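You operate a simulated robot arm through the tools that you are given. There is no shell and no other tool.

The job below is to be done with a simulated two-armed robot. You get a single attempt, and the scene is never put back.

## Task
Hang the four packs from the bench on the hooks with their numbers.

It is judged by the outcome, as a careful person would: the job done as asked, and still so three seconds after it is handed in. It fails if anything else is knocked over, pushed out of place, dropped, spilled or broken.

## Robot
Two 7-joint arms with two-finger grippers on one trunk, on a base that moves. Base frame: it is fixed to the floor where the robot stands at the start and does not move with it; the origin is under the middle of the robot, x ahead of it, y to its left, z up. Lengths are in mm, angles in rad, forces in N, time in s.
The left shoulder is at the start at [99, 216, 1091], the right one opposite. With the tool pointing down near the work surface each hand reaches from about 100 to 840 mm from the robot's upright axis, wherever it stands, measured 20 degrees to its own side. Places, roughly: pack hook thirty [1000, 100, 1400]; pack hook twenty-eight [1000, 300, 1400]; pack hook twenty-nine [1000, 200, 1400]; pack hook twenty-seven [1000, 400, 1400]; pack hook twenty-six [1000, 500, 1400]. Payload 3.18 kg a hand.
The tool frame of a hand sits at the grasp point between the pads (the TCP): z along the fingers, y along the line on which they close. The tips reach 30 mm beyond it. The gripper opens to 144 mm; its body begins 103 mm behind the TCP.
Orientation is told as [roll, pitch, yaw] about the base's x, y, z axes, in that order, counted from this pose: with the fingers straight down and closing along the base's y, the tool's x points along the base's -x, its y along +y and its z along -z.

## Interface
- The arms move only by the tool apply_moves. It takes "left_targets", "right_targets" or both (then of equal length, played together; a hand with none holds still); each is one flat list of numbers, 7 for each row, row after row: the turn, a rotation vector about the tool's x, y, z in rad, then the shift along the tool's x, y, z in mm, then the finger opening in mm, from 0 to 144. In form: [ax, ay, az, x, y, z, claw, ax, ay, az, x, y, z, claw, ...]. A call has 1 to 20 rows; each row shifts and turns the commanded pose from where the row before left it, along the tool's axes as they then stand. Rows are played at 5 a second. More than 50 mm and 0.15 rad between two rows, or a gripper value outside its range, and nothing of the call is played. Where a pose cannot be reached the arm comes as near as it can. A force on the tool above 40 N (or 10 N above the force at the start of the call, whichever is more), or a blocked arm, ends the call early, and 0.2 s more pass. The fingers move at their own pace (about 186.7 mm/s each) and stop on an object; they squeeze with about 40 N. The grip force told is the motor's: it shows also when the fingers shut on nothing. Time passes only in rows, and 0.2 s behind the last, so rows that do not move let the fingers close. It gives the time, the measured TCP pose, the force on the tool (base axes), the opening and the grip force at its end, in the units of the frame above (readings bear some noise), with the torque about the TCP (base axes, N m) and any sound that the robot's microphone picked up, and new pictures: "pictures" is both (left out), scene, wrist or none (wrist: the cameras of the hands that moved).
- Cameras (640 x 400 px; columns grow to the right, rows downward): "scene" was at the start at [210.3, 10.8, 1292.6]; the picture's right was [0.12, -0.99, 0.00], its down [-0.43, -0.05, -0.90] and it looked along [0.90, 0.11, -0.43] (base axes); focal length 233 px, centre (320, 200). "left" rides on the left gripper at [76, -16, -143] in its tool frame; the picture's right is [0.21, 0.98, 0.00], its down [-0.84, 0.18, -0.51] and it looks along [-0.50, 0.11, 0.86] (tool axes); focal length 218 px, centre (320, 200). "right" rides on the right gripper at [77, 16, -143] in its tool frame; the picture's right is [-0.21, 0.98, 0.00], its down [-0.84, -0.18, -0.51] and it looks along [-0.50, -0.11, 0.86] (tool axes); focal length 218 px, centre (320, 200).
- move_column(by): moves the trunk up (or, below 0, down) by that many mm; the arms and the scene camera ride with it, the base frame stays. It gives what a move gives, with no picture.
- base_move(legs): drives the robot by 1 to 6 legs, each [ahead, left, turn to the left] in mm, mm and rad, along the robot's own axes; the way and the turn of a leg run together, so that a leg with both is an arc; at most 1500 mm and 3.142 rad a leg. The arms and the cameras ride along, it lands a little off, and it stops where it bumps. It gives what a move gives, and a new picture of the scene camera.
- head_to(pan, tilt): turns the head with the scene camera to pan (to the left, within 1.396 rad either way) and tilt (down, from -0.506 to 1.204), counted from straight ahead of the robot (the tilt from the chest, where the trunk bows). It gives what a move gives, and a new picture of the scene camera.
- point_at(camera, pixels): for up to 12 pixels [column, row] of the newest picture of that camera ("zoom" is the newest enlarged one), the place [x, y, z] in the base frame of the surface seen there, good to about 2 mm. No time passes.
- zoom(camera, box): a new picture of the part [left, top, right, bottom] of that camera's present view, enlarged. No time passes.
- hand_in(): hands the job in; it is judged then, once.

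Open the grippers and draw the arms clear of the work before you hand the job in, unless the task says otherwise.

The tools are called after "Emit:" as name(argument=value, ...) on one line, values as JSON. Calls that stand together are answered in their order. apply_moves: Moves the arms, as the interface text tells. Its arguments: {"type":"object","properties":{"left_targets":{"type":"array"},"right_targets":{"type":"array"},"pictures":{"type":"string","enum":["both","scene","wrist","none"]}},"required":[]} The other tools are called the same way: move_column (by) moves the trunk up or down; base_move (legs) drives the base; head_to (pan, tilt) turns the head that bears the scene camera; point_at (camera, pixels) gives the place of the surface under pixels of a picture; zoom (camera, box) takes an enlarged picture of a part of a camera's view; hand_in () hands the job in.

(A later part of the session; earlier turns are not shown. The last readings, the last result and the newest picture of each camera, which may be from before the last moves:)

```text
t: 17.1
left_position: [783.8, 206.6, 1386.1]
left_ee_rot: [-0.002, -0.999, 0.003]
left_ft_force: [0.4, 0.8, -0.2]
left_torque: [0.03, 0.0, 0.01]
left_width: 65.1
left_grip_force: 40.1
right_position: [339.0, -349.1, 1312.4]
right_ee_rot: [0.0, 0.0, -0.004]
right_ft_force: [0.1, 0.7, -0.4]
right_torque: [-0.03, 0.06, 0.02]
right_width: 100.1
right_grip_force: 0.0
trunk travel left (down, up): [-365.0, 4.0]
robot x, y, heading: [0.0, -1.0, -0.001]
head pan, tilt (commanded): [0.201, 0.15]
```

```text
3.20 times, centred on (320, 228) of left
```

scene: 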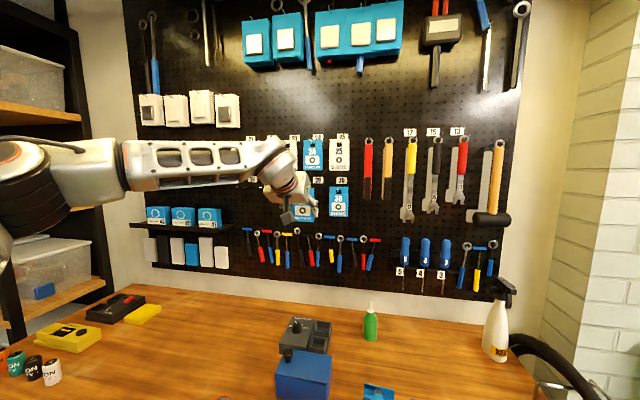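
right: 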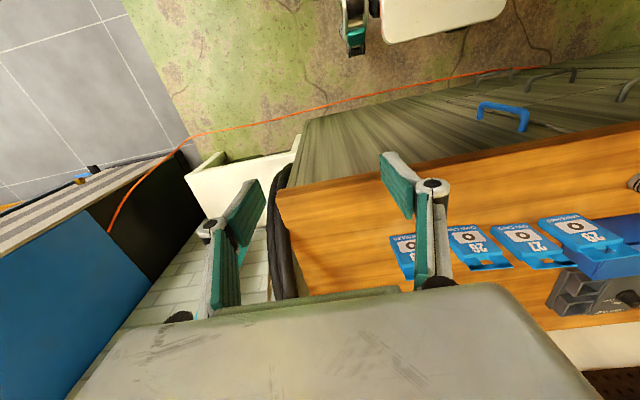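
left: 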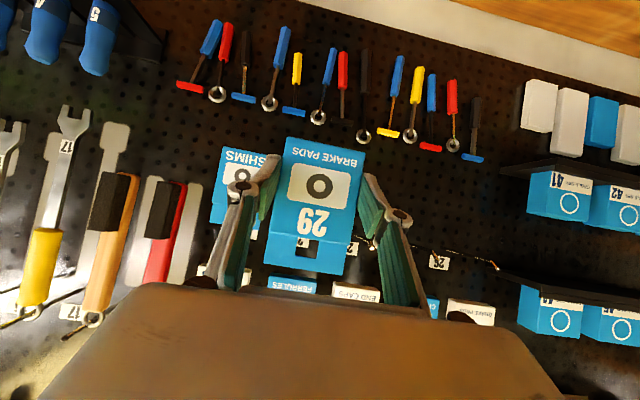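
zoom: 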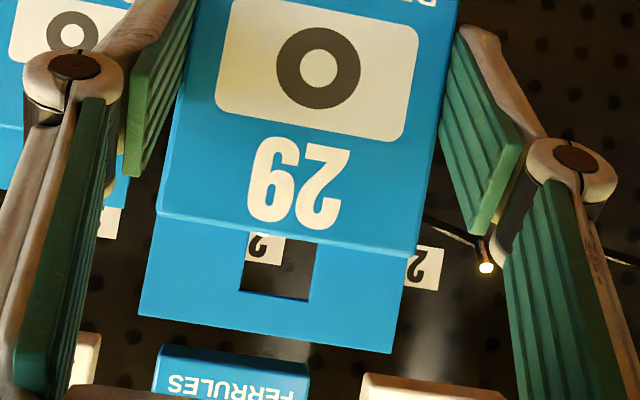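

Label 29 is visible through the slot, and hook 28's tip at (485,265). I'll measure the slot and header again from here to compute the final approach.

Emit:
point_at(camera="zoom", pixels=[[236, 265], [320, 275], [272, 298], [295, 303], [165, 205], [412, 250], [150, 300], [385, 340], [270, 325], [487, 267], [320, 60], [262, 250]])

Emit:
point_at(camera="left", pixels=[[497, 265], [520, 170], [525, 330], [560, 195], [500, 285], [545, 95], [371, 247], [600, 200]])

```text
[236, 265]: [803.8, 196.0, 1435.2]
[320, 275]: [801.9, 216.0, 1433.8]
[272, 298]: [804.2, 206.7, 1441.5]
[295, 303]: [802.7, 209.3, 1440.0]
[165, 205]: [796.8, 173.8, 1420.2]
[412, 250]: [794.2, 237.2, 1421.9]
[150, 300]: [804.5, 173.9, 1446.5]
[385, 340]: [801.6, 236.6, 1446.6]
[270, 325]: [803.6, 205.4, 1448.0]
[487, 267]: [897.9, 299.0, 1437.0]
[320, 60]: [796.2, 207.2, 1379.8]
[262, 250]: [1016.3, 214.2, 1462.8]
```

```text
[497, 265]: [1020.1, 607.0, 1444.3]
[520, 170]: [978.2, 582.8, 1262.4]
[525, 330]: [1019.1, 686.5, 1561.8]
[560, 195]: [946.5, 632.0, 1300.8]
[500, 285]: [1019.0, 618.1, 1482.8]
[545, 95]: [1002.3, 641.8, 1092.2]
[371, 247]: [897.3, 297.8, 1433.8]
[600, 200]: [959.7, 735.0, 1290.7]
```

The slot spans y≈197.5–214.5, z≈1423–1439.5, and the hook is at y≈204.2 with its tip at z≈1434. I'll shift 1.5 mm right and 1 mm up, and advance 80 mm so the header sits about 15 mm before the tip.

Emit:
apply_moves(left_targets=[0, 0, 0, -22.4, -1.5, 33.2, 50, 0, 0, 0, -21.6, 0, 33.7, 50], pictures="both")

Emit:
zoom(camera="left", box=[220, 165, 420, 290])

Emit:
zoom(camera="scene", box=[250, 130, 380, 230])

```text
t: 17.7
left_position: [860.0, 204.4, 1384.4]
left_ee_rot: [-0.002, -1.002, 0.002]
left_ft_force: [-0.9, 0.4, 0.4]
left_torque: [0.01, -0.01, 0.02]
left_width: 65.0
left_grip_force: 39.5
right_position: [338.7, -349.2, 1314.4]
right_ee_rot: [0.0, 0.0, -0.003]
right_ft_force: [0.0, 0.2, 0.1]
right_torque: [-0.01, -0.01, 0.02]
right_width: 99.7
right_grip_force: 0.1
trunk travel left (down, up): [-365.0, 4.0]
robot x, y, heading: [-3.9, 1.2, -0.002]
head pan, tilt (commanded): [0.201, 0.15]
```

scene: 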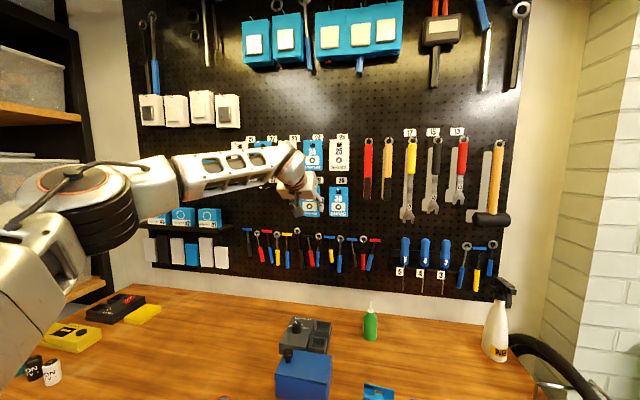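
left: 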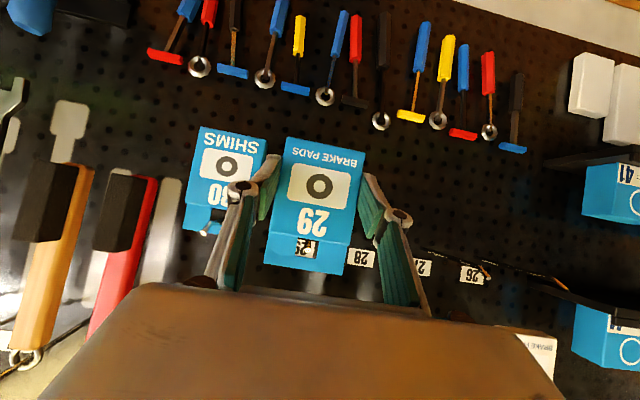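

```text
3.20 times, centred on (320, 228) of left
```

zoom: 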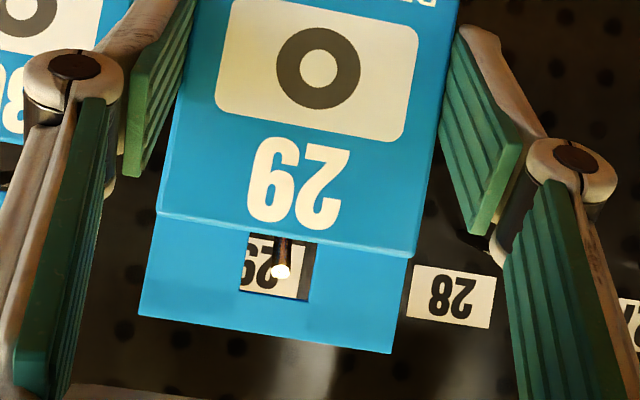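

```text
4.00 times, centred on (315, 180) of scene
```

zoom: 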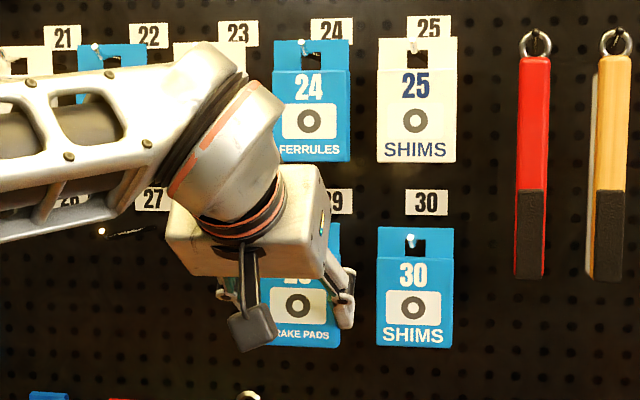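

The hook 29 tip appears inside the slot at (283,270) of the wrist zoom. I'll measure the tip and slot from this picture.

Emit:
zoom(camera="left", box=[280, 225, 344, 265])

Emit:
point_at(camera="zoom", pixels=[[130, 200], [325, 230], [250, 265], [210, 240], [150, 270], [280, 300], [300, 150], [200, 160]])

```text
10.00 times, centred on (312, 245) of left
```

zoom: 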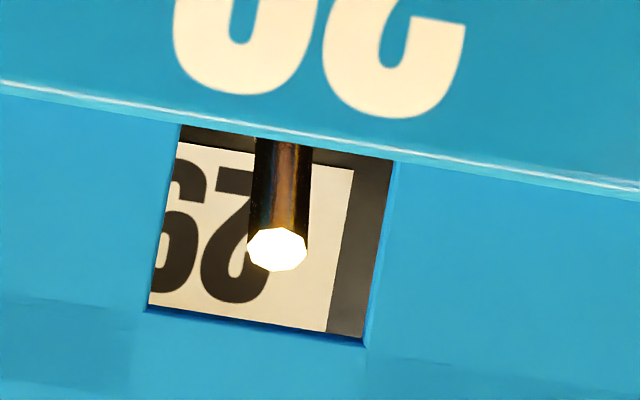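

```text
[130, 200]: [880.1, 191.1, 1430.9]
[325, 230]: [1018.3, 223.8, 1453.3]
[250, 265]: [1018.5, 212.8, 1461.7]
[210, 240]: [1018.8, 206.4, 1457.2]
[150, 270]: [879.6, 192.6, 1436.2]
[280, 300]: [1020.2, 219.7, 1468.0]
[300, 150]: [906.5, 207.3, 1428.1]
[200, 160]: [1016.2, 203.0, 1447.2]
```

The tip shows at (278,248) and the slot runs from x 150–390 in this zoom. I'll measure both.

Emit:
point_at(camera="zoom", pixels=[[278, 250], [280, 220], [282, 180], [285, 155], [145, 240], [392, 250], [250, 335], [170, 322], [350, 350], [160, 118], [400, 160], [280, 262]])

```text
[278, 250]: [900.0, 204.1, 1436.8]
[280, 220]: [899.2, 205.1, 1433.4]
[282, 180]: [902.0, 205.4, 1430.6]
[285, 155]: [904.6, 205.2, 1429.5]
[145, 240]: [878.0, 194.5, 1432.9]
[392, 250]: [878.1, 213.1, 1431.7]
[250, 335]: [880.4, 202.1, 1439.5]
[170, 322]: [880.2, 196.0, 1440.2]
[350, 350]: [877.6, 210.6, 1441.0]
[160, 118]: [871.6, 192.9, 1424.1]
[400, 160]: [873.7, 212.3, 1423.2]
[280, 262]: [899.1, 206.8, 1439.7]
```

The slot is only about 15–16 mm tall, while the hook's upturned tip spans about z 1422–1439, so an upright pass would be tight. I'll zoom on the neighbouring hooks seen obliquely in the wrist view to get the stub's profile.

Emit:
zoom(camera="left", box=[400, 235, 528, 315])

Emit:
zoom(camera="left", box=[170, 110, 270, 250])

```text
5.00 times, centred on (464, 275) of left
```

zoom: 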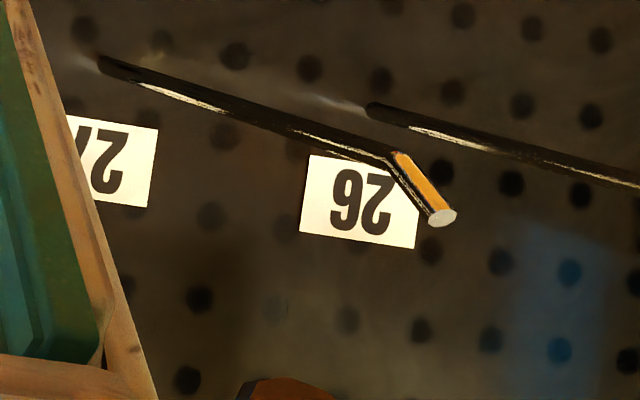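

```text
2.86 times, centred on (220, 180) of left
```

zoom: 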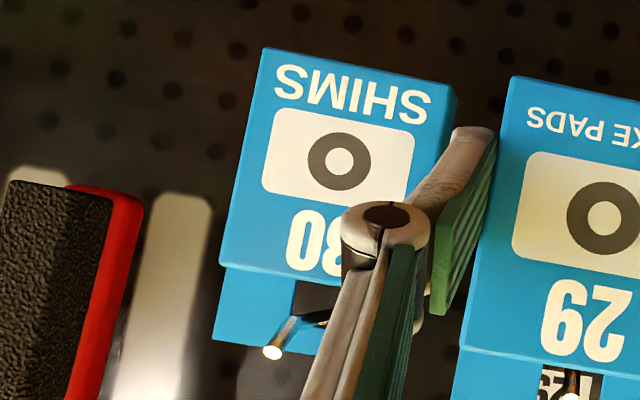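

I can see hook 27's stub from (395,155) to (442,215). I'll re-zoom there and measure points along it.

Emit:
zoom(camera="left", box=[456, 250, 504, 285])

```text
11.43 times, centred on (480, 268) of left
```

zoom: 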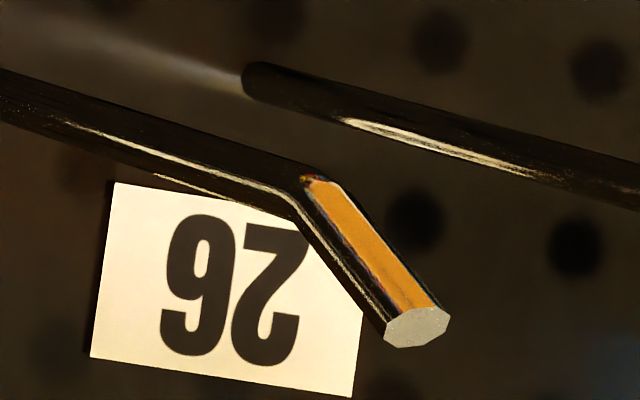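

Emit:
point_at(camera="zoom", pixels=[[416, 328], [400, 300], [375, 260], [345, 215], [320, 185], [300, 170], [260, 165], [180, 130], [60, 95], [395, 322], [440, 318], [310, 205]])

Emit:
point_at(camera="zoom", pixels=[[416, 315], [416, 340], [330, 235], [290, 205], [230, 180], [150, 155], [355, 215], [410, 285], [240, 148], [20, 85], [120, 110], [365, 290]])

```text
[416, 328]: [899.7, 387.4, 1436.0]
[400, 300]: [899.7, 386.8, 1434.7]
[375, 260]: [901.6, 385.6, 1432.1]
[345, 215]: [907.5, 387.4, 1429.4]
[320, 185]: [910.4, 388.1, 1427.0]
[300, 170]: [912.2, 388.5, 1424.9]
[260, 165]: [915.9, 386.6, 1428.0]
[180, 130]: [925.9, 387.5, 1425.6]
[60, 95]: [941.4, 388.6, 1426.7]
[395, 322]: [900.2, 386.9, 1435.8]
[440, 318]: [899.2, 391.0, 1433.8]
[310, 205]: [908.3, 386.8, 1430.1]
```

```text
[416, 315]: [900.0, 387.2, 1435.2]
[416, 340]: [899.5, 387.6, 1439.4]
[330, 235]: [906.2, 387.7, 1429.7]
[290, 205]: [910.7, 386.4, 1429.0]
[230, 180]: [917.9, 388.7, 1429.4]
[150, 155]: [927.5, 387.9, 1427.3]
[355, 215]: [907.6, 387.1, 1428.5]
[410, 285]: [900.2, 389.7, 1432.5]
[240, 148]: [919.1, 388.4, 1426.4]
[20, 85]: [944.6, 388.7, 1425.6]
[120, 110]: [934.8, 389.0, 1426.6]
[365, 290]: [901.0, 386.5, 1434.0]
```

The stub rises from the bend at (x 911, z 1427) to the tip at (900, 1436), at about 40°. Tilting the pack top toward the board by 0.3 rad gives much better clearance. I'll back off 20 mm, tilt, raise 11 mm and advance 14 mm, then check through the slot.

Emit:
apply_moves(left_targets=[0, 0, 0, 10.8, 1.0, -16.8, 50, 0, 0.15, 0, 0, 0, 0, 50, 0, 0.15, 0, 0, 0, 0, 50, 0, 0, 0, -7.1, 0, -8.4, 50, 0, 0, 0, -10.7, 0, 9.0, 50], pictures="both")

Emit:
zoom(camera="left", box=[270, 215, 366, 275])

Emit:
zoom(camera="scene", box=[250, 130, 380, 230])

```text
t: 18.9
left_position: [839.0, 204.6, 1397.3]
left_ee_rot: [-0.001, -0.8, 0.0]
left_ft_force: [0.3, -0.6, 0.3]
left_torque: [-0.01, 0.01, -0.05]
left_width: 65.1
left_grip_force: 39.9
left hand out of reach, approached as far as the arm can: row 3, 5
right_position: [337.9, -348.4, 1314.1]
right_ee_rot: [0.0, -0.002, -0.002]
right_ft_force: [0.4, -0.4, -0.1]
right_torque: [0.0, 0.04, -0.02]
right_width: 99.8
right_grip_force: 0.1
trunk travel left (down, up): [-365.0, 4.0]
robot x, y, heading: [-0.3, 2.2, 0.003]
head pan, tilt (commanded): [0.201, 0.15]
```

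scene: 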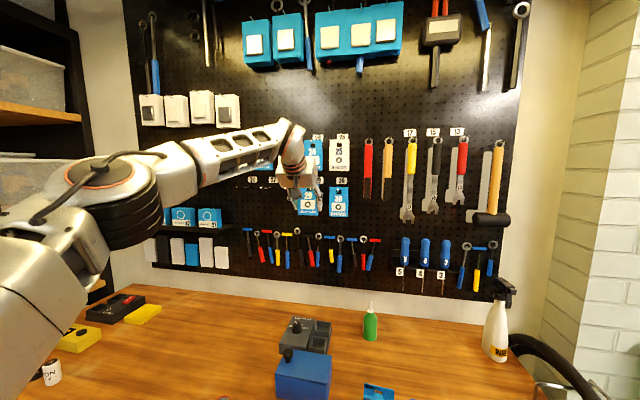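
left: 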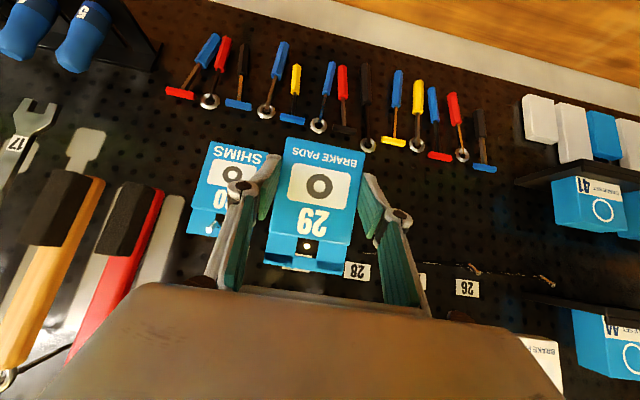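

```text
6.67 times, centred on (318, 245) of left
```

zoom: 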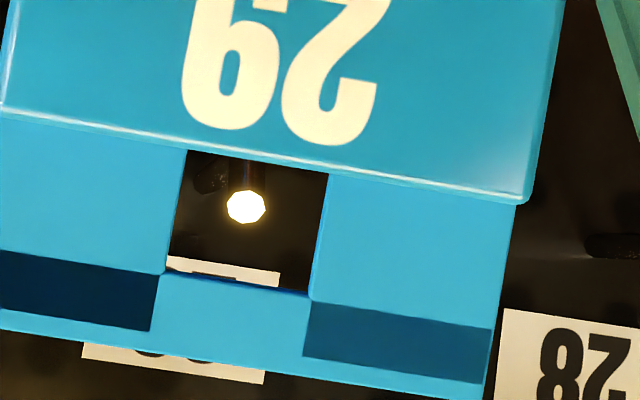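

```text
4.00 times, centred on (315, 180) of scene
```

zoom: 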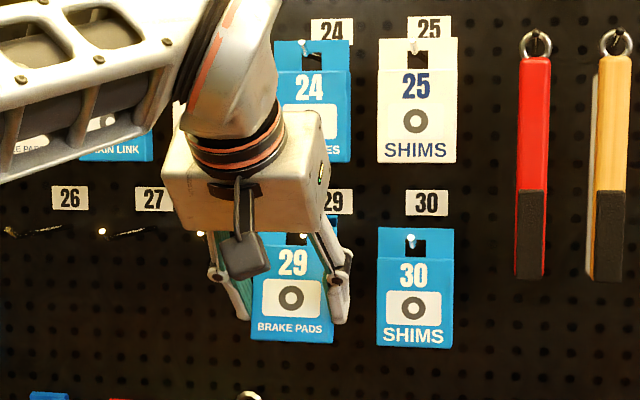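

The arm is at its reach limit (pitch stopped at −0.8, x 839). I'll retract the hand about 150 mm, then look down to see how much room the base has before driving closer.

Emit:
apply_moves(left_targets=[0, 0, 0, 28.7, 0, -24.2, 50, 0, 0, 0, 28.7, 0, -24.2, 50, 0, 0, 0, 28.7, 0, -24.2, 50, 0, 0, 0, 28.7, 0, -24.2, 50], pictures="wrist")

Emit:
head_to(pan=0.0, tilt=1.2)

```text
t: 19.9
left_position: [690.0, 203.6, 1384.4]
left_ee_rot: [-0.002, -0.801, 0.002]
left_ft_force: [-0.3, 0.8, -0.9]
left_torque: [0.0, -0.01, 0.03]
left_width: 65.1
left_grip_force: 39.9
right_position: [338.2, -348.3, 1314.4]
right_ee_rot: [0.001, -0.002, -0.002]
right_ft_force: [0.2, 0.3, -0.2]
right_torque: [-0.02, -0.02, -0.01]
right_width: 99.9
right_grip_force: 0.1
trunk travel left (down, up): [-365.0, 4.0]
robot x, y, heading: [1.6, -0.4, 0.002]
head pan, tilt (commanded): [0.201, 0.15]
```

left: 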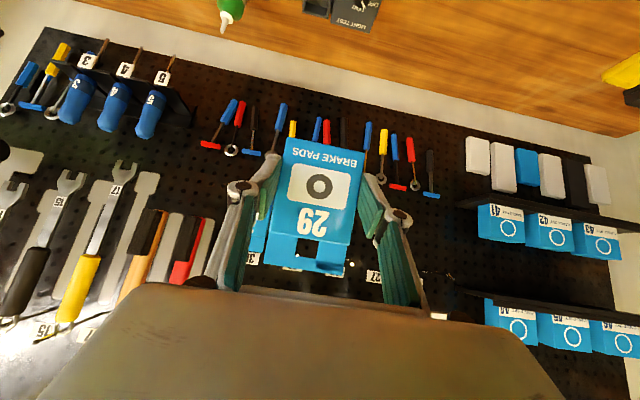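

```text
t: 21.2
left_position: [691.9, 203.4, 1383.7]
left_ee_rot: [-0.002, -0.799, 0.001]
left_ft_force: [0.5, -0.3, 0.7]
left_torque: [-0.03, -0.03, 0.03]
left_width: 64.8
left_grip_force: 39.8
right_position: [338.2, -349.9, 1314.0]
right_ee_rot: [0.001, -0.002, -0.006]
right_ft_force: [-0.7, 0.4, 0.4]
right_torque: [0.02, 0.0, 0.0]
right_width: 100.0
right_grip_force: 0.0
trunk travel left (down, up): [-365.0, 4.0]
robot x, y, heading: [1.1, -1.2, -0.0]
head pan, tilt (commanded): [0.0, 1.201]
```

scene: 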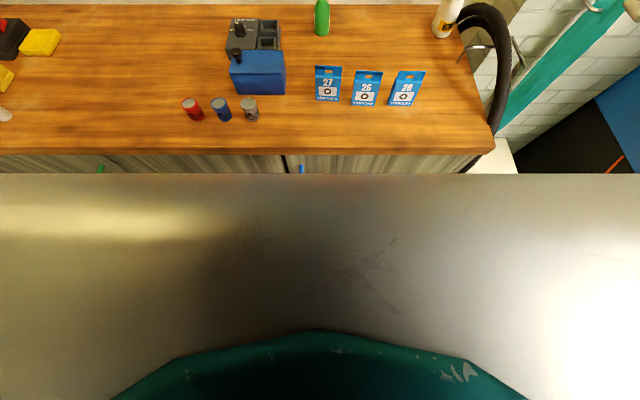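

The lower half shows the robot's own base deck with its front edge at row ~174, close to the bench. I'll measure the gap.

Emit:
point_at(camera="scene", pixels=[[320, 178], [320, 190], [200, 178], [450, 178], [320, 170], [320, 152], [320, 160], [320, 300], [10, 180], [630, 180], [100, 172], [500, 165]])

```text
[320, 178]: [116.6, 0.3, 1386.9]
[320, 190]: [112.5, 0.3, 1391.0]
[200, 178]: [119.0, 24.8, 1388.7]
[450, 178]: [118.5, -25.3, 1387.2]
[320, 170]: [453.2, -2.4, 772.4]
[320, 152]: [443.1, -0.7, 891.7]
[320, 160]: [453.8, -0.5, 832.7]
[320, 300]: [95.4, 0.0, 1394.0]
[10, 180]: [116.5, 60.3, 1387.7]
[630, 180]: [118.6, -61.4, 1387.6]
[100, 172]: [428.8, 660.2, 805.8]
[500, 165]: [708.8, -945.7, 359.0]
```

That was only the robot's chest. The right wrist camera earlier showed the base's wheels at the top of its image, so I'll zoom there to find the base front.

Emit:
zoom(camera="right", box=[160, 0, 640, 200])

```text
1.33 times, centred on (400, 100) of right
```

zoom: 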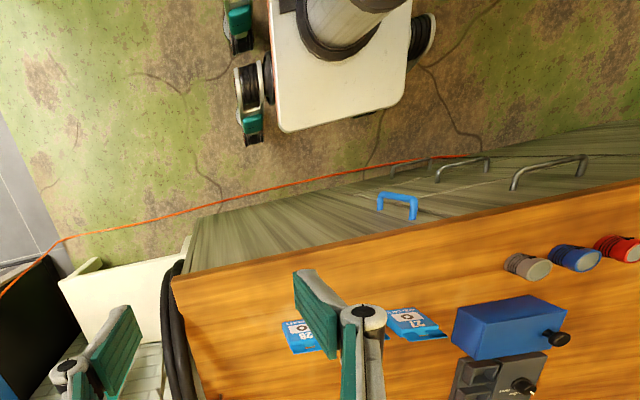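

Now I see the white base with its front edge around (340,118) and a foot at (255,135). I'll measure the base front, the floor clearance and the cabinet.

Emit:
point_at(camera="zoom", pixels=[[285, 130], [340, 118], [400, 100], [255, 137], [248, 120], [430, 35], [275, 90], [300, 200], [400, 165], [210, 215], [100, 300], [130, 275]])

```text
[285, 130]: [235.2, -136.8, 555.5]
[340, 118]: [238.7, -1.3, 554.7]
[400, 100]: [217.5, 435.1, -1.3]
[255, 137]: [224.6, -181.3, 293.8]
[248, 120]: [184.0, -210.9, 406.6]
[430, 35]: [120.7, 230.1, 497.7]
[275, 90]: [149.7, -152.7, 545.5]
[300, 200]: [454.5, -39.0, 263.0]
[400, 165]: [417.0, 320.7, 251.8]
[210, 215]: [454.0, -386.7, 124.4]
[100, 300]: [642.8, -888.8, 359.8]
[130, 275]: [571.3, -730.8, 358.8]
```

The base front is at x≈240 and the cabinet handles protrude to x≈415, so there's about 175 mm of room. I'll drive 110 mm ahead with the hand retracted, keeping the pack clear of the hooks.

Emit:
base_move(legs=[[110, 0, 0]])

Emit:
head_to(pan=0.2, tilt=0.15)

```text
t: 22.4
left_position: [800.9, 202.6, 1384.2]
left_ee_rot: [-0.002, -0.799, 0.002]
left_ft_force: [-0.8, 0.0, -1.1]
left_torque: [0.0, 0.03, 0.01]
left_width: 64.6
left_grip_force: 40.1
right_position: [447.1, -349.5, 1313.1]
right_ee_rot: [-0.001, -0.002, -0.004]
right_ft_force: [1.5, 1.5, 0.1]
right_torque: [0.0, 0.03, -0.03]
right_width: 100.1
right_grip_force: 0.0
trunk travel left (down, up): [-365.0, 4.0]
robot x, y, heading: [110.0, 0.2, -0.006]
head pan, tilt (commanded): [0.0, 1.201]
```

scene: 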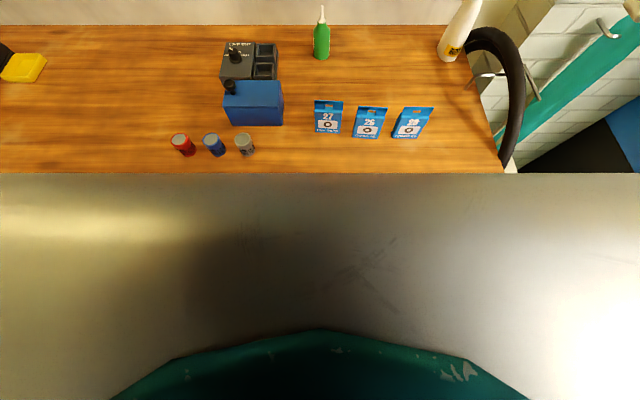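

```text
t: 23.7
left_position: [798.9, 202.8, 1384.6]
left_ee_rot: [-0.001, -0.799, 0.002]
left_ft_force: [-0.1, -0.6, -0.9]
left_torque: [0.0, 0.01, -0.02]
left_width: 64.8
left_grip_force: 39.9
right_position: [446.7, -350.0, 1314.0]
right_ee_rot: [0.0, -0.001, -0.004]
right_ft_force: [0.4, 0.5, -0.2]
right_torque: [0.01, -0.01, -0.04]
right_width: 100.0
right_grip_force: 0.1
trunk travel left (down, up): [-365.0, 4.0]
robot x, y, heading: [104.9, 0.5, -0.001]
head pan, tilt (commanded): [0.201, 0.15]
```

scene: 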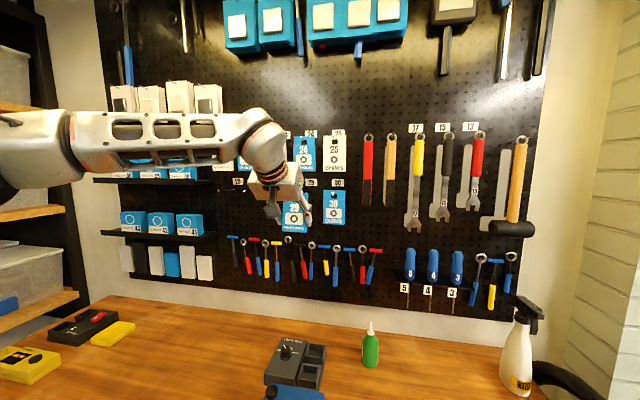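

The base moved ~108 mm ahead. I'll add 0.1 rad of tilt to reach −0.7 pitch, and then measure the slot and hook tip again.

Emit:
apply_moves(left_targets=[0, 0.1, 0, 0, 0, 0, 50, 0, 0, 0, 0, 0, 0, 50], pictures="wrist")

Emit:
zoom(camera="left", box=[250, 205, 394, 295])

```text
t: 24.3
left_position: [799.2, 202.9, 1384.2]
left_ee_rot: [-0.003, -0.701, 0.001]
left_ft_force: [-0.9, -1.1, -0.4]
left_torque: [-0.01, 0.0, 0.01]
left_width: 64.8
left_grip_force: 39.6
right_position: [446.6, -348.9, 1315.7]
right_ee_rot: [0.002, -0.001, -0.005]
right_ft_force: [-0.1, -0.1, 0.1]
right_torque: [0.0, -0.02, 0.01]
right_width: 100.1
right_grip_force: 0.1
trunk travel left (down, up): [-365.0, 4.0]
robot x, y, heading: [113.9, -2.2, -0.002]
head pan, tilt (commanded): [0.201, 0.15]
```

left: 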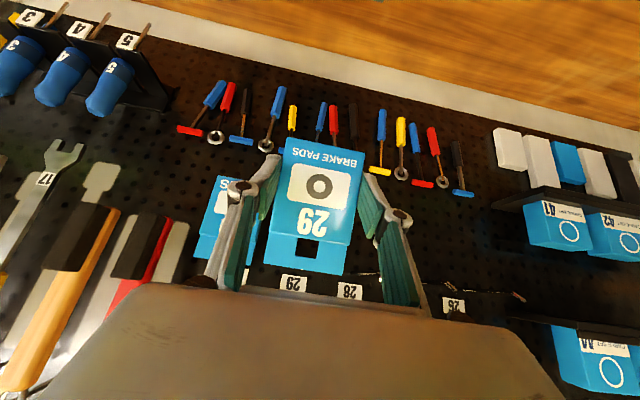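

```text
4.44 times, centred on (322, 250) of left
```

zoom: 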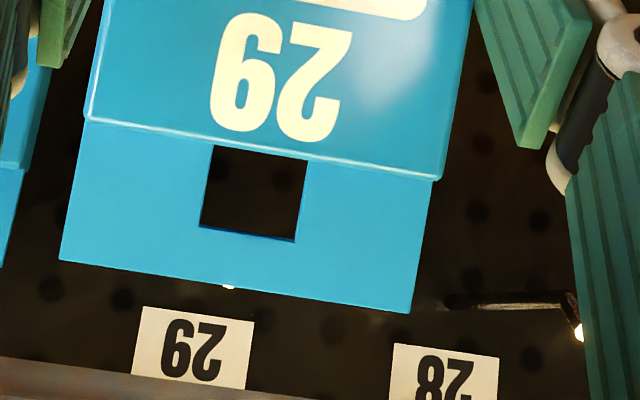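

Hook 29's tip just shows past the header edge at (230,286). I'll measure the slot and tip.

Emit:
point_at(camera="zoom", pixels=[[201, 190], [307, 205], [250, 242], [215, 236], [285, 246], [100, 112], [430, 170], [230, 287], [255, 265], [90, 130], [420, 190], [578, 332]])

```text
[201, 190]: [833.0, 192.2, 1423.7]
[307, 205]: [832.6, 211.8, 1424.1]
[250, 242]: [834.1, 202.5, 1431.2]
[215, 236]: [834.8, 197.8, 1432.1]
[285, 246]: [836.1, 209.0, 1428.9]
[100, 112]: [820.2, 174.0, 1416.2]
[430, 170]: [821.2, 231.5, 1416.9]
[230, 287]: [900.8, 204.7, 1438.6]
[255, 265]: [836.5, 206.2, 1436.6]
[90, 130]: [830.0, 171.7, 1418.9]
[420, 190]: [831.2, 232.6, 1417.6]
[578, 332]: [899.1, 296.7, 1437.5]
```

The slot centre is at [832.5, 201.9, 1422.8], and the tip is at [899.7, 204.6, 1436]. I'll raise 11.7 mm, shift left 2.7 mm and advance 50 mm, stopping ~15 mm before the tip.

Emit:
apply_moves(left_targets=[0, 0, 0, -7.5, 2.7, -8.95, 50, 0, 0, 0, -19.1, 0, 16.1, 50, 0, 0, 0, -19.1, 0, 16.1, 50], pictures="wrist")

Emit:
zoom(camera="left", box=[270, 215, 366, 275])

```text
t: 25.1
left_position: [851.5, 204.9, 1396.3]
left_ee_rot: [-0.001, -0.7, 0.0]
left_ft_force: [-0.2, -0.8, -0.8]
left_torque: [0.03, 0.04, 0.0]
left_width: 64.9
left_grip_force: 40.2
right_position: [447.3, -348.9, 1313.6]
right_ee_rot: [0.0, -0.002, -0.005]
right_ft_force: [-0.5, -0.2, -0.3]
right_torque: [0.01, 0.0, 0.0]
right_width: 100.1
right_grip_force: 0.1
trunk travel left (down, up): [-365.0, 4.0]
robot x, y, heading: [109.6, -2.8, 0.0]
head pan, tilt (commanded): [0.201, 0.15]
```

left: 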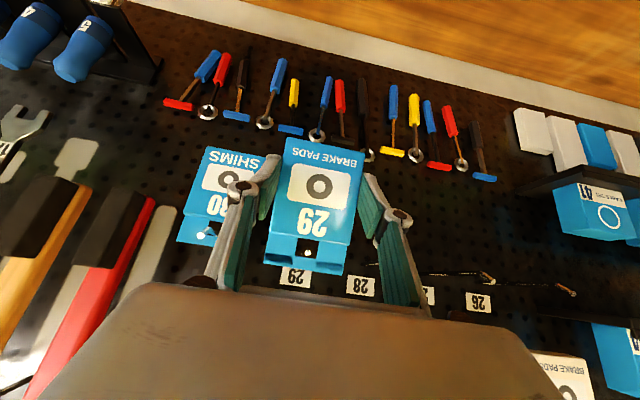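

```text
6.67 times, centred on (318, 245) of left
```

zoom: 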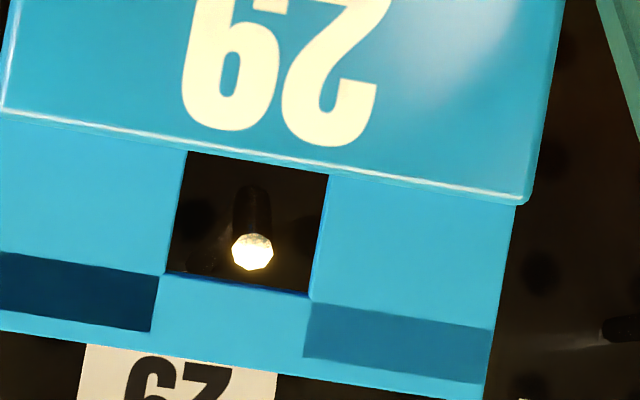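

The tip sits inside the slot view at (252,252). I'll verify numerically before pushing through.

Emit:
point_at(camera="zoom", pixels=[[252, 252], [252, 235], [252, 210], [165, 220], [330, 235], [235, 290], [190, 280], [290, 298], [100, 140], [460, 195], [240, 165], [260, 320]])

```text
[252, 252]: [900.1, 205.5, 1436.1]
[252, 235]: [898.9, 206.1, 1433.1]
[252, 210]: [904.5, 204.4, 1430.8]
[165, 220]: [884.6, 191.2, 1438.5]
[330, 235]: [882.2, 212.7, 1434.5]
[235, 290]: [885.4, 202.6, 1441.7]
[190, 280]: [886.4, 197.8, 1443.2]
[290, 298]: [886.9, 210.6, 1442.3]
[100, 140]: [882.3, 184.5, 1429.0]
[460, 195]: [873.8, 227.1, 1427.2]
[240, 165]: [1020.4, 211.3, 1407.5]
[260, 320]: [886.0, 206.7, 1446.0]
```

Relative to the slot centre at [884, 202.2, 1435], the tip is at y≈204.8, z≈1436, comfortably within the slot. I'll correct 2.2 mm left, advance 16 mm onto the tip, then follow the stub down and in.

Emit:
apply_moves(left_targets=[0, 0, 0, -6.1, 2.2, 5.15, 50, 0, 0, 0, -6.1, 0, 5.15, 50, 0, 0, 0, -0.98, 0, 4.74, 50, 0, 0, 0, -0.98, 0, 4.74, 50, 0, 0, 0, -0.98, 0, 4.74, 50], pictures="both")

Emit:
zoom(camera="left", box=[270, 215, 366, 275])

Emit:
zoom(camera="scene", box=[240, 130, 370, 230])

```text
t: 26.3
left_position: [877.5, 207.3, 1388.1]
left_ee_rot: [-0.001, -0.7, 0.0]
left_ft_force: [-0.2, 0.8, -0.5]
left_torque: [0.02, 0.01, 0.0]
left_width: 64.7
left_grip_force: 40.2
right_position: [447.7, -349.1, 1314.1]
right_ee_rot: [0.0, -0.001, -0.006]
right_ft_force: [-0.2, -0.4, 0.2]
right_torque: [0.02, -0.02, -0.01]
right_width: 100.0
right_grip_force: 0.0
trunk travel left (down, up): [-365.0, 4.0]
robot x, y, heading: [109.3, -3.4, -0.0]
head pan, tilt (commanded): [0.201, 0.15]
```

scene: 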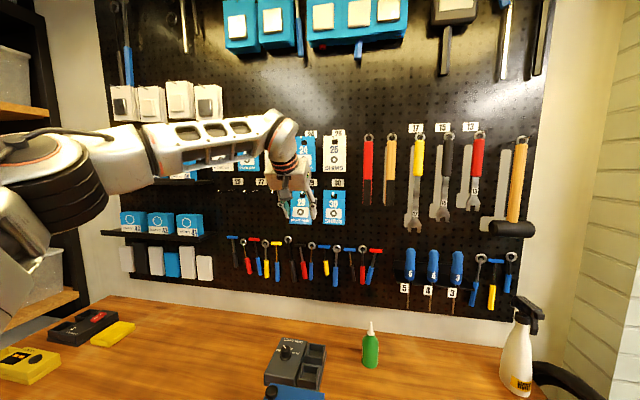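
left: 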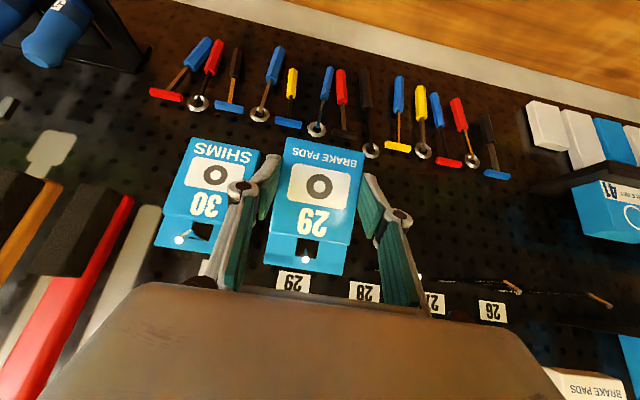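

```text
6.67 times, centred on (318, 245) of left
```

zoom: 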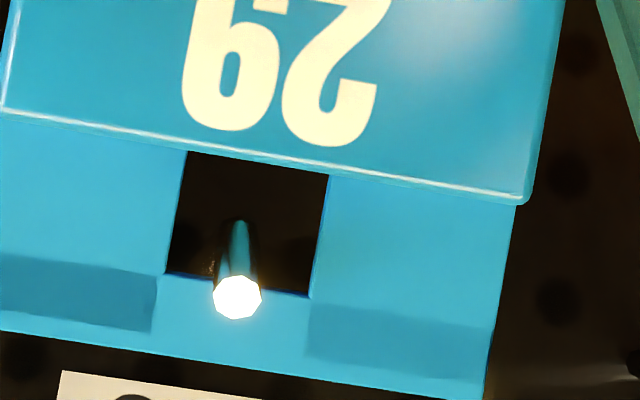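

```text
4.00 times, centred on (305, 180) of scene
```

zoom: 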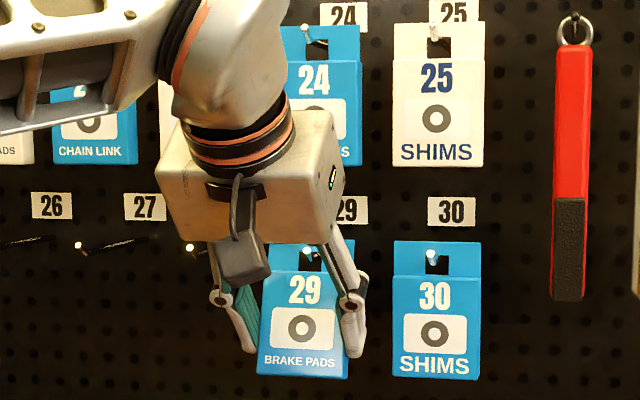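

The hook's tip now pokes through the slot in front of the header at (237,295). I'll advance along the wire and turn the pack upright again, keeping the wire in the slot's middle.

Emit:
apply_moves(left_targets=[0, 0, 0, -8.5, 0, 8.5, 50, 0, 0, 0, -2.5, 0, 5.4, 50, 0, -0.15, 0, 0, 0, 0, 50, 0, 0, 0, -3.9, 0, 10.95, 50, 0, -0.15, 0, 0, 0, 0, 50, 0, 0, 0, -1.4, 0, 5.5, 50], pictures="both")

Emit:
zoom(camera="left", box=[270, 215, 366, 275])

Emit:
zoom(camera="scene", box=[240, 130, 370, 230])

```text
t: 27.7
left_position: [911.9, 204.7, 1377.5]
left_ee_rot: [-0.001, -1.001, 0.0]
left_ft_force: [1.0, -0.9, -0.6]
left_torque: [-0.01, 0.03, 0.01]
left_width: 65.0
left_grip_force: 40.1
right_position: [447.9, -349.6, 1313.6]
right_ee_rot: [0.0, 0.0, -0.006]
right_ft_force: [-0.7, 0.7, -0.9]
right_torque: [0.04, 0.04, -0.01]
right_width: 100.1
right_grip_force: 0.0
trunk travel left (down, up): [-365.0, 4.0]
robot x, y, heading: [110.2, 0.4, -0.0]
head pan, tilt (commanded): [0.201, 0.15]
```

scene: 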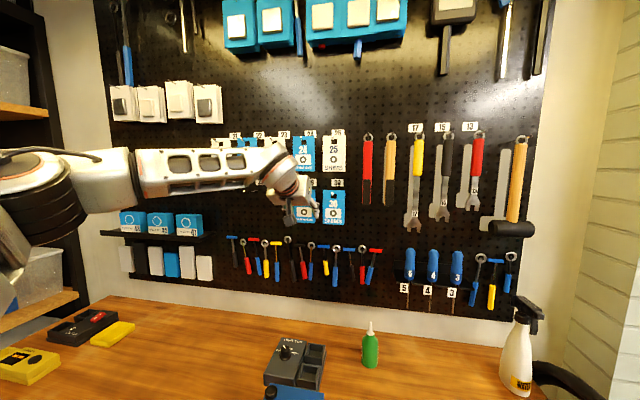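
left: 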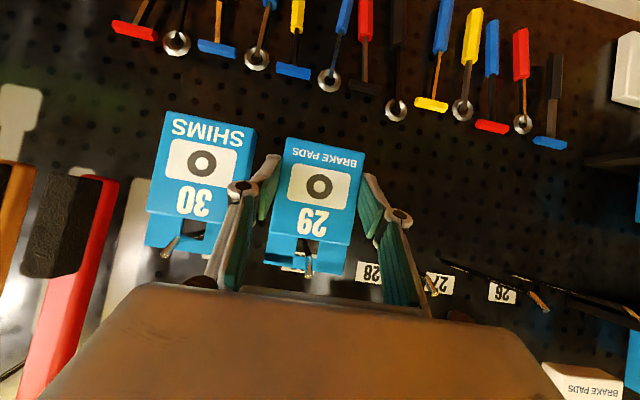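

```text
6.67 times, centred on (318, 245) of left
```

zoom: 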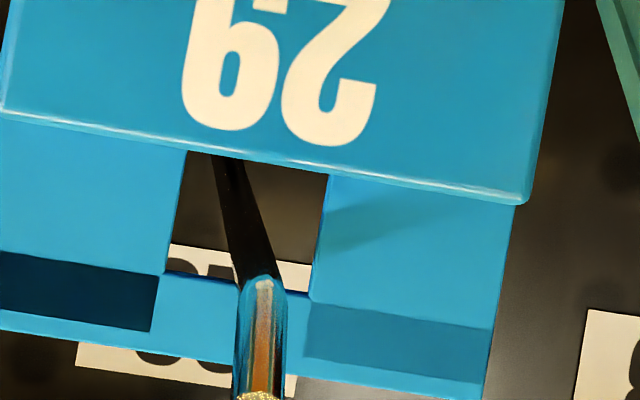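

```text
4.00 times, centred on (305, 180) of scene
```

zoom: 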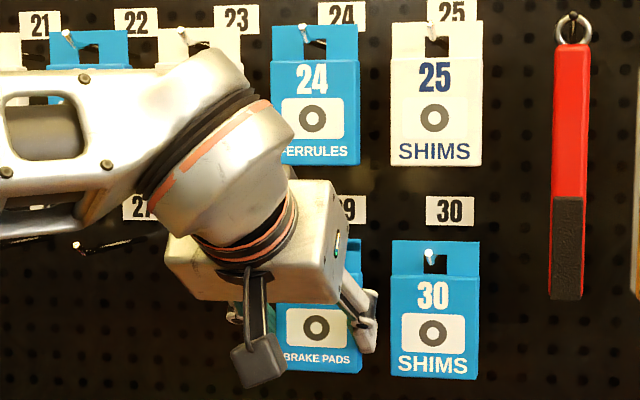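

The pack hangs around the wire with the slot well placed. I'll lower 5 mm so the slot's top rests on the wire, then open slightly to 72 mm (pack 30 is close on the right) and check.

Emit:
apply_moves(left_targets=[0, 0, 0, 2.1, 0, 1.35, 50, 0, 0, 0, 2.1, 0, 1.35, 50], pictures="wrist")

Emit:
zoom(camera="left", box=[270, 215, 366, 275])

```text
t: 28.3
left_position: [911.4, 206.3, 1376.4]
left_ee_rot: [-0.003, -1.005, 0.002]
left_ft_force: [3.7, 1.3, 12.9]
left_torque: [-0.05, -0.03, 0.03]
left_width: 64.7
left_grip_force: 40.6
right_position: [446.7, -348.8, 1314.7]
right_ee_rot: [0.001, 0.0, -0.006]
right_ft_force: [0.0, 0.4, 0.1]
right_torque: [-0.03, 0.02, -0.02]
right_width: 99.9
right_grip_force: 0.0
trunk travel left (down, up): [-365.0, 4.0]
robot x, y, heading: [107.1, -1.8, -0.004]
head pan, tilt (commanded): [0.201, 0.15]
```

left: 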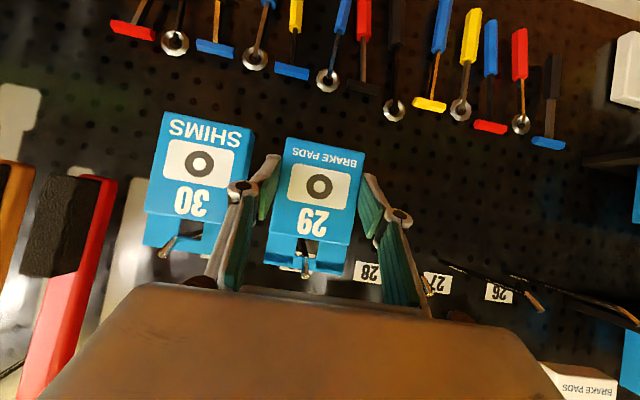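

```text
6.67 times, centred on (318, 245) of left
```

zoom: 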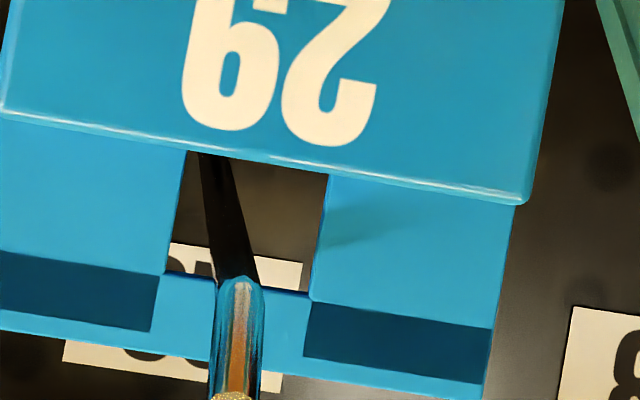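

The 12.9 N upward force shows the slot now rests on the wire. I'll relieve 1.2 mm and open gently to 72 mm.

Emit:
apply_moves(left_targets=[0, 0, 0, -1.0, 0, -0.65, 50, 0, 0, 0, 0, 0, 0, 72, 0, 0, 0, 0, 0, 0, 72, 0, 0, 0, 0, 0, 0, 72], pictures="wrist")

Emit:
zoom(camera="left", box=[220, 135, 420, 285])

```text
t: 29.3
left_position: [911.1, 206.6, 1373.1]
left_ee_rot: [-0.001, -0.999, 0.003]
left_ft_force: [0.2, -0.1, -0.2]
left_torque: [0.01, -0.05, 0.02]
left_width: 72.1
left_grip_force: 0.0
right_position: [446.3, -349.2, 1313.9]
right_ee_rot: [0.0, -0.001, -0.006]
right_ft_force: [0.3, -0.5, 0.3]
right_torque: [0.01, 0.03, 0.01]
right_width: 100.1
right_grip_force: 0.0
trunk travel left (down, up): [-365.0, 4.0]
robot x, y, heading: [112.2, 0.5, 0.002]
head pan, tilt (commanded): [0.201, 0.15]
```

left: 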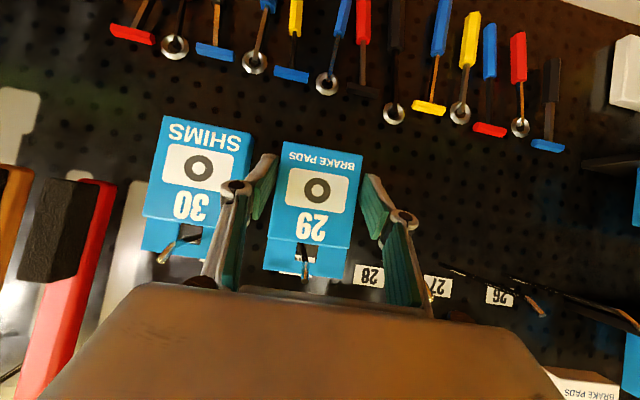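

```text
2.67 times, centred on (320, 210) of left
```

zoom: 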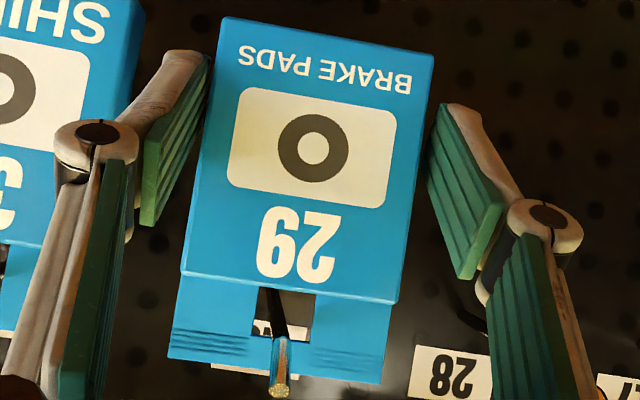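

Pack 29 now hangs free on hook 29 between the open pads. I'll withdraw straight back from the board.

Emit:
apply_moves(left_targets=[0, 0, 0, 5.4, 0, -8.4, 72, 0, 0, 0, 10.8, 0, -16.8, 72, 0, 0, 0, 21.6, 0, -33.7, 72, 0, 0, 0, 21.6, 0, -33.7, 80, 0, 0, 0, 21.6, 0, -33.7, 80, 0, 0, 0, 21.6, 0, -33.7, 80], pictures="both")

Emit:
zoom(camera="left", box=[170, 125, 470, 312])

```text
t: 30.7
left_position: [718.6, 208.3, 1374.3]
left_ee_rot: [-0.003, -1.0, 0.005]
left_ft_force: [0.4, -0.5, 0.2]
left_torque: [-0.01, -0.01, -0.03]
left_width: 80.2
left_grip_force: 0.0
right_position: [445.6, -348.9, 1313.6]
right_ee_rot: [0.001, -0.001, -0.004]
right_ft_force: [-0.3, -0.7, 0.4]
right_torque: [0.01, -0.02, 0.03]
right_width: 99.9
right_grip_force: 0.2
trunk travel left (down, up): [-365.0, 4.0]
robot x, y, heading: [110.6, 1.7, -0.003]
head pan, tilt (commanded): [0.201, 0.15]
```

scene: 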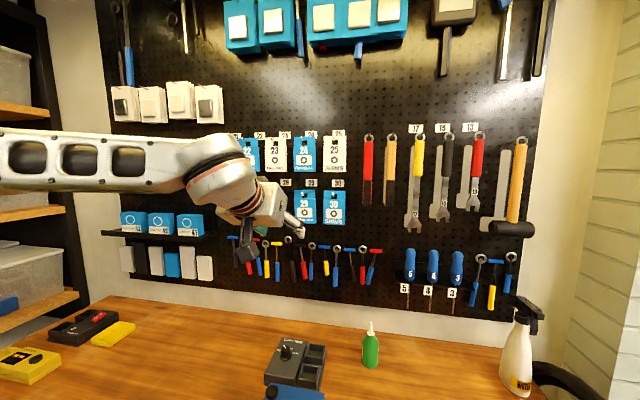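
left: 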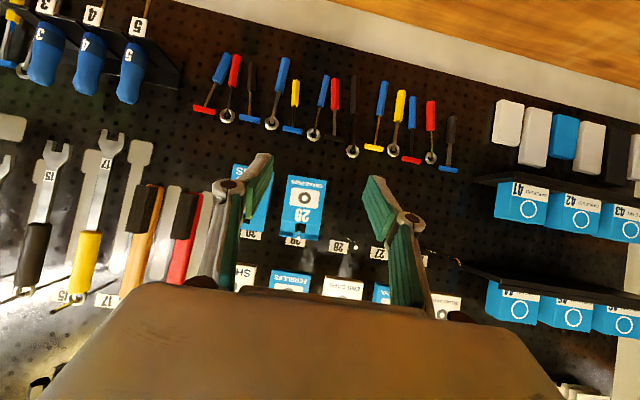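

```text
2.13 times, centred on (320, 218) of left
```

zoom: 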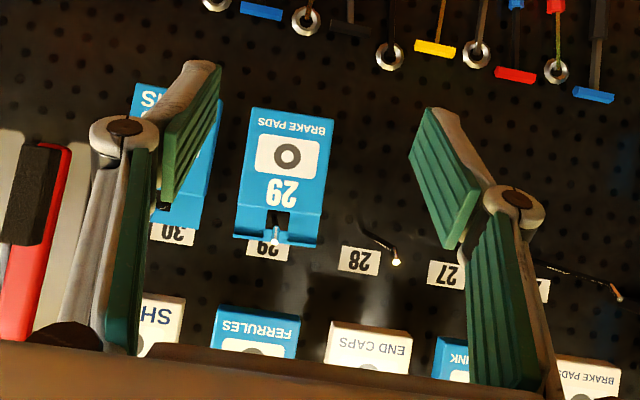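

Pack 29 hangs cleanly on its hook. Before driving for pack 28, I'll check the floor (orange cable) and the surroundings with the right wrist camera, and confirm pack 29 in the scene view.

Emit:
zoom(camera="scene", box=[225, 120, 365, 230])

Emit:
zoom(camera="right", box=[0, 0, 640, 400])

```text
3.64 times, centred on (295, 175) of scene
```

zoom: 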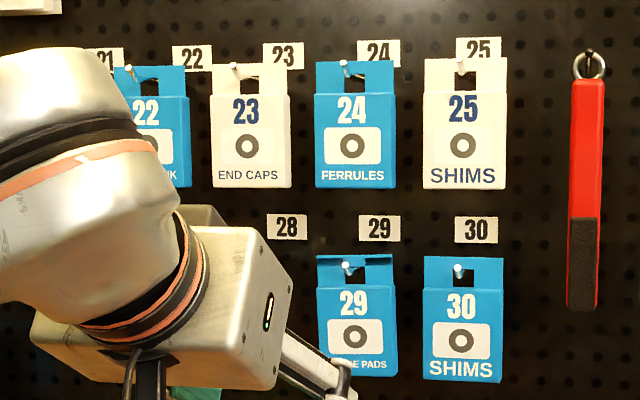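

```text
1.00 times, centred on (320, 200) of right (not enlarged: the box is as wide or as high as the picture)
```

zoom: 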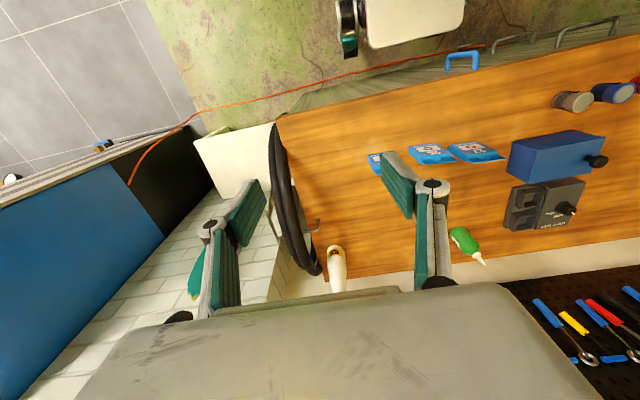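

Pack 29 hangs next to 30 as it should. I'll measure the cable, the bench's right end, the wheel and the blue panel.

Emit:
point_at(camera="zoom", pixels=[[250, 98], [330, 80], [400, 62], [470, 46], [190, 118], [290, 150], [278, 125], [215, 140], [160, 150], [100, 250], [350, 50], [455, 15]])

```text
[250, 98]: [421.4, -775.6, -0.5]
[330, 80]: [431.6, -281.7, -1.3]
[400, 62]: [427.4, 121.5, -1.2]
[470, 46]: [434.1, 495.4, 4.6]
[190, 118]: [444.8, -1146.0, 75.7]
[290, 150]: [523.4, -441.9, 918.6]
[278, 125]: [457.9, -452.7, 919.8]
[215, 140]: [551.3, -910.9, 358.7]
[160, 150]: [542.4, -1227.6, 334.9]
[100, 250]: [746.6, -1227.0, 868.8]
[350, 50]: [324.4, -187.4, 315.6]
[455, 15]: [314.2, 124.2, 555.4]
```

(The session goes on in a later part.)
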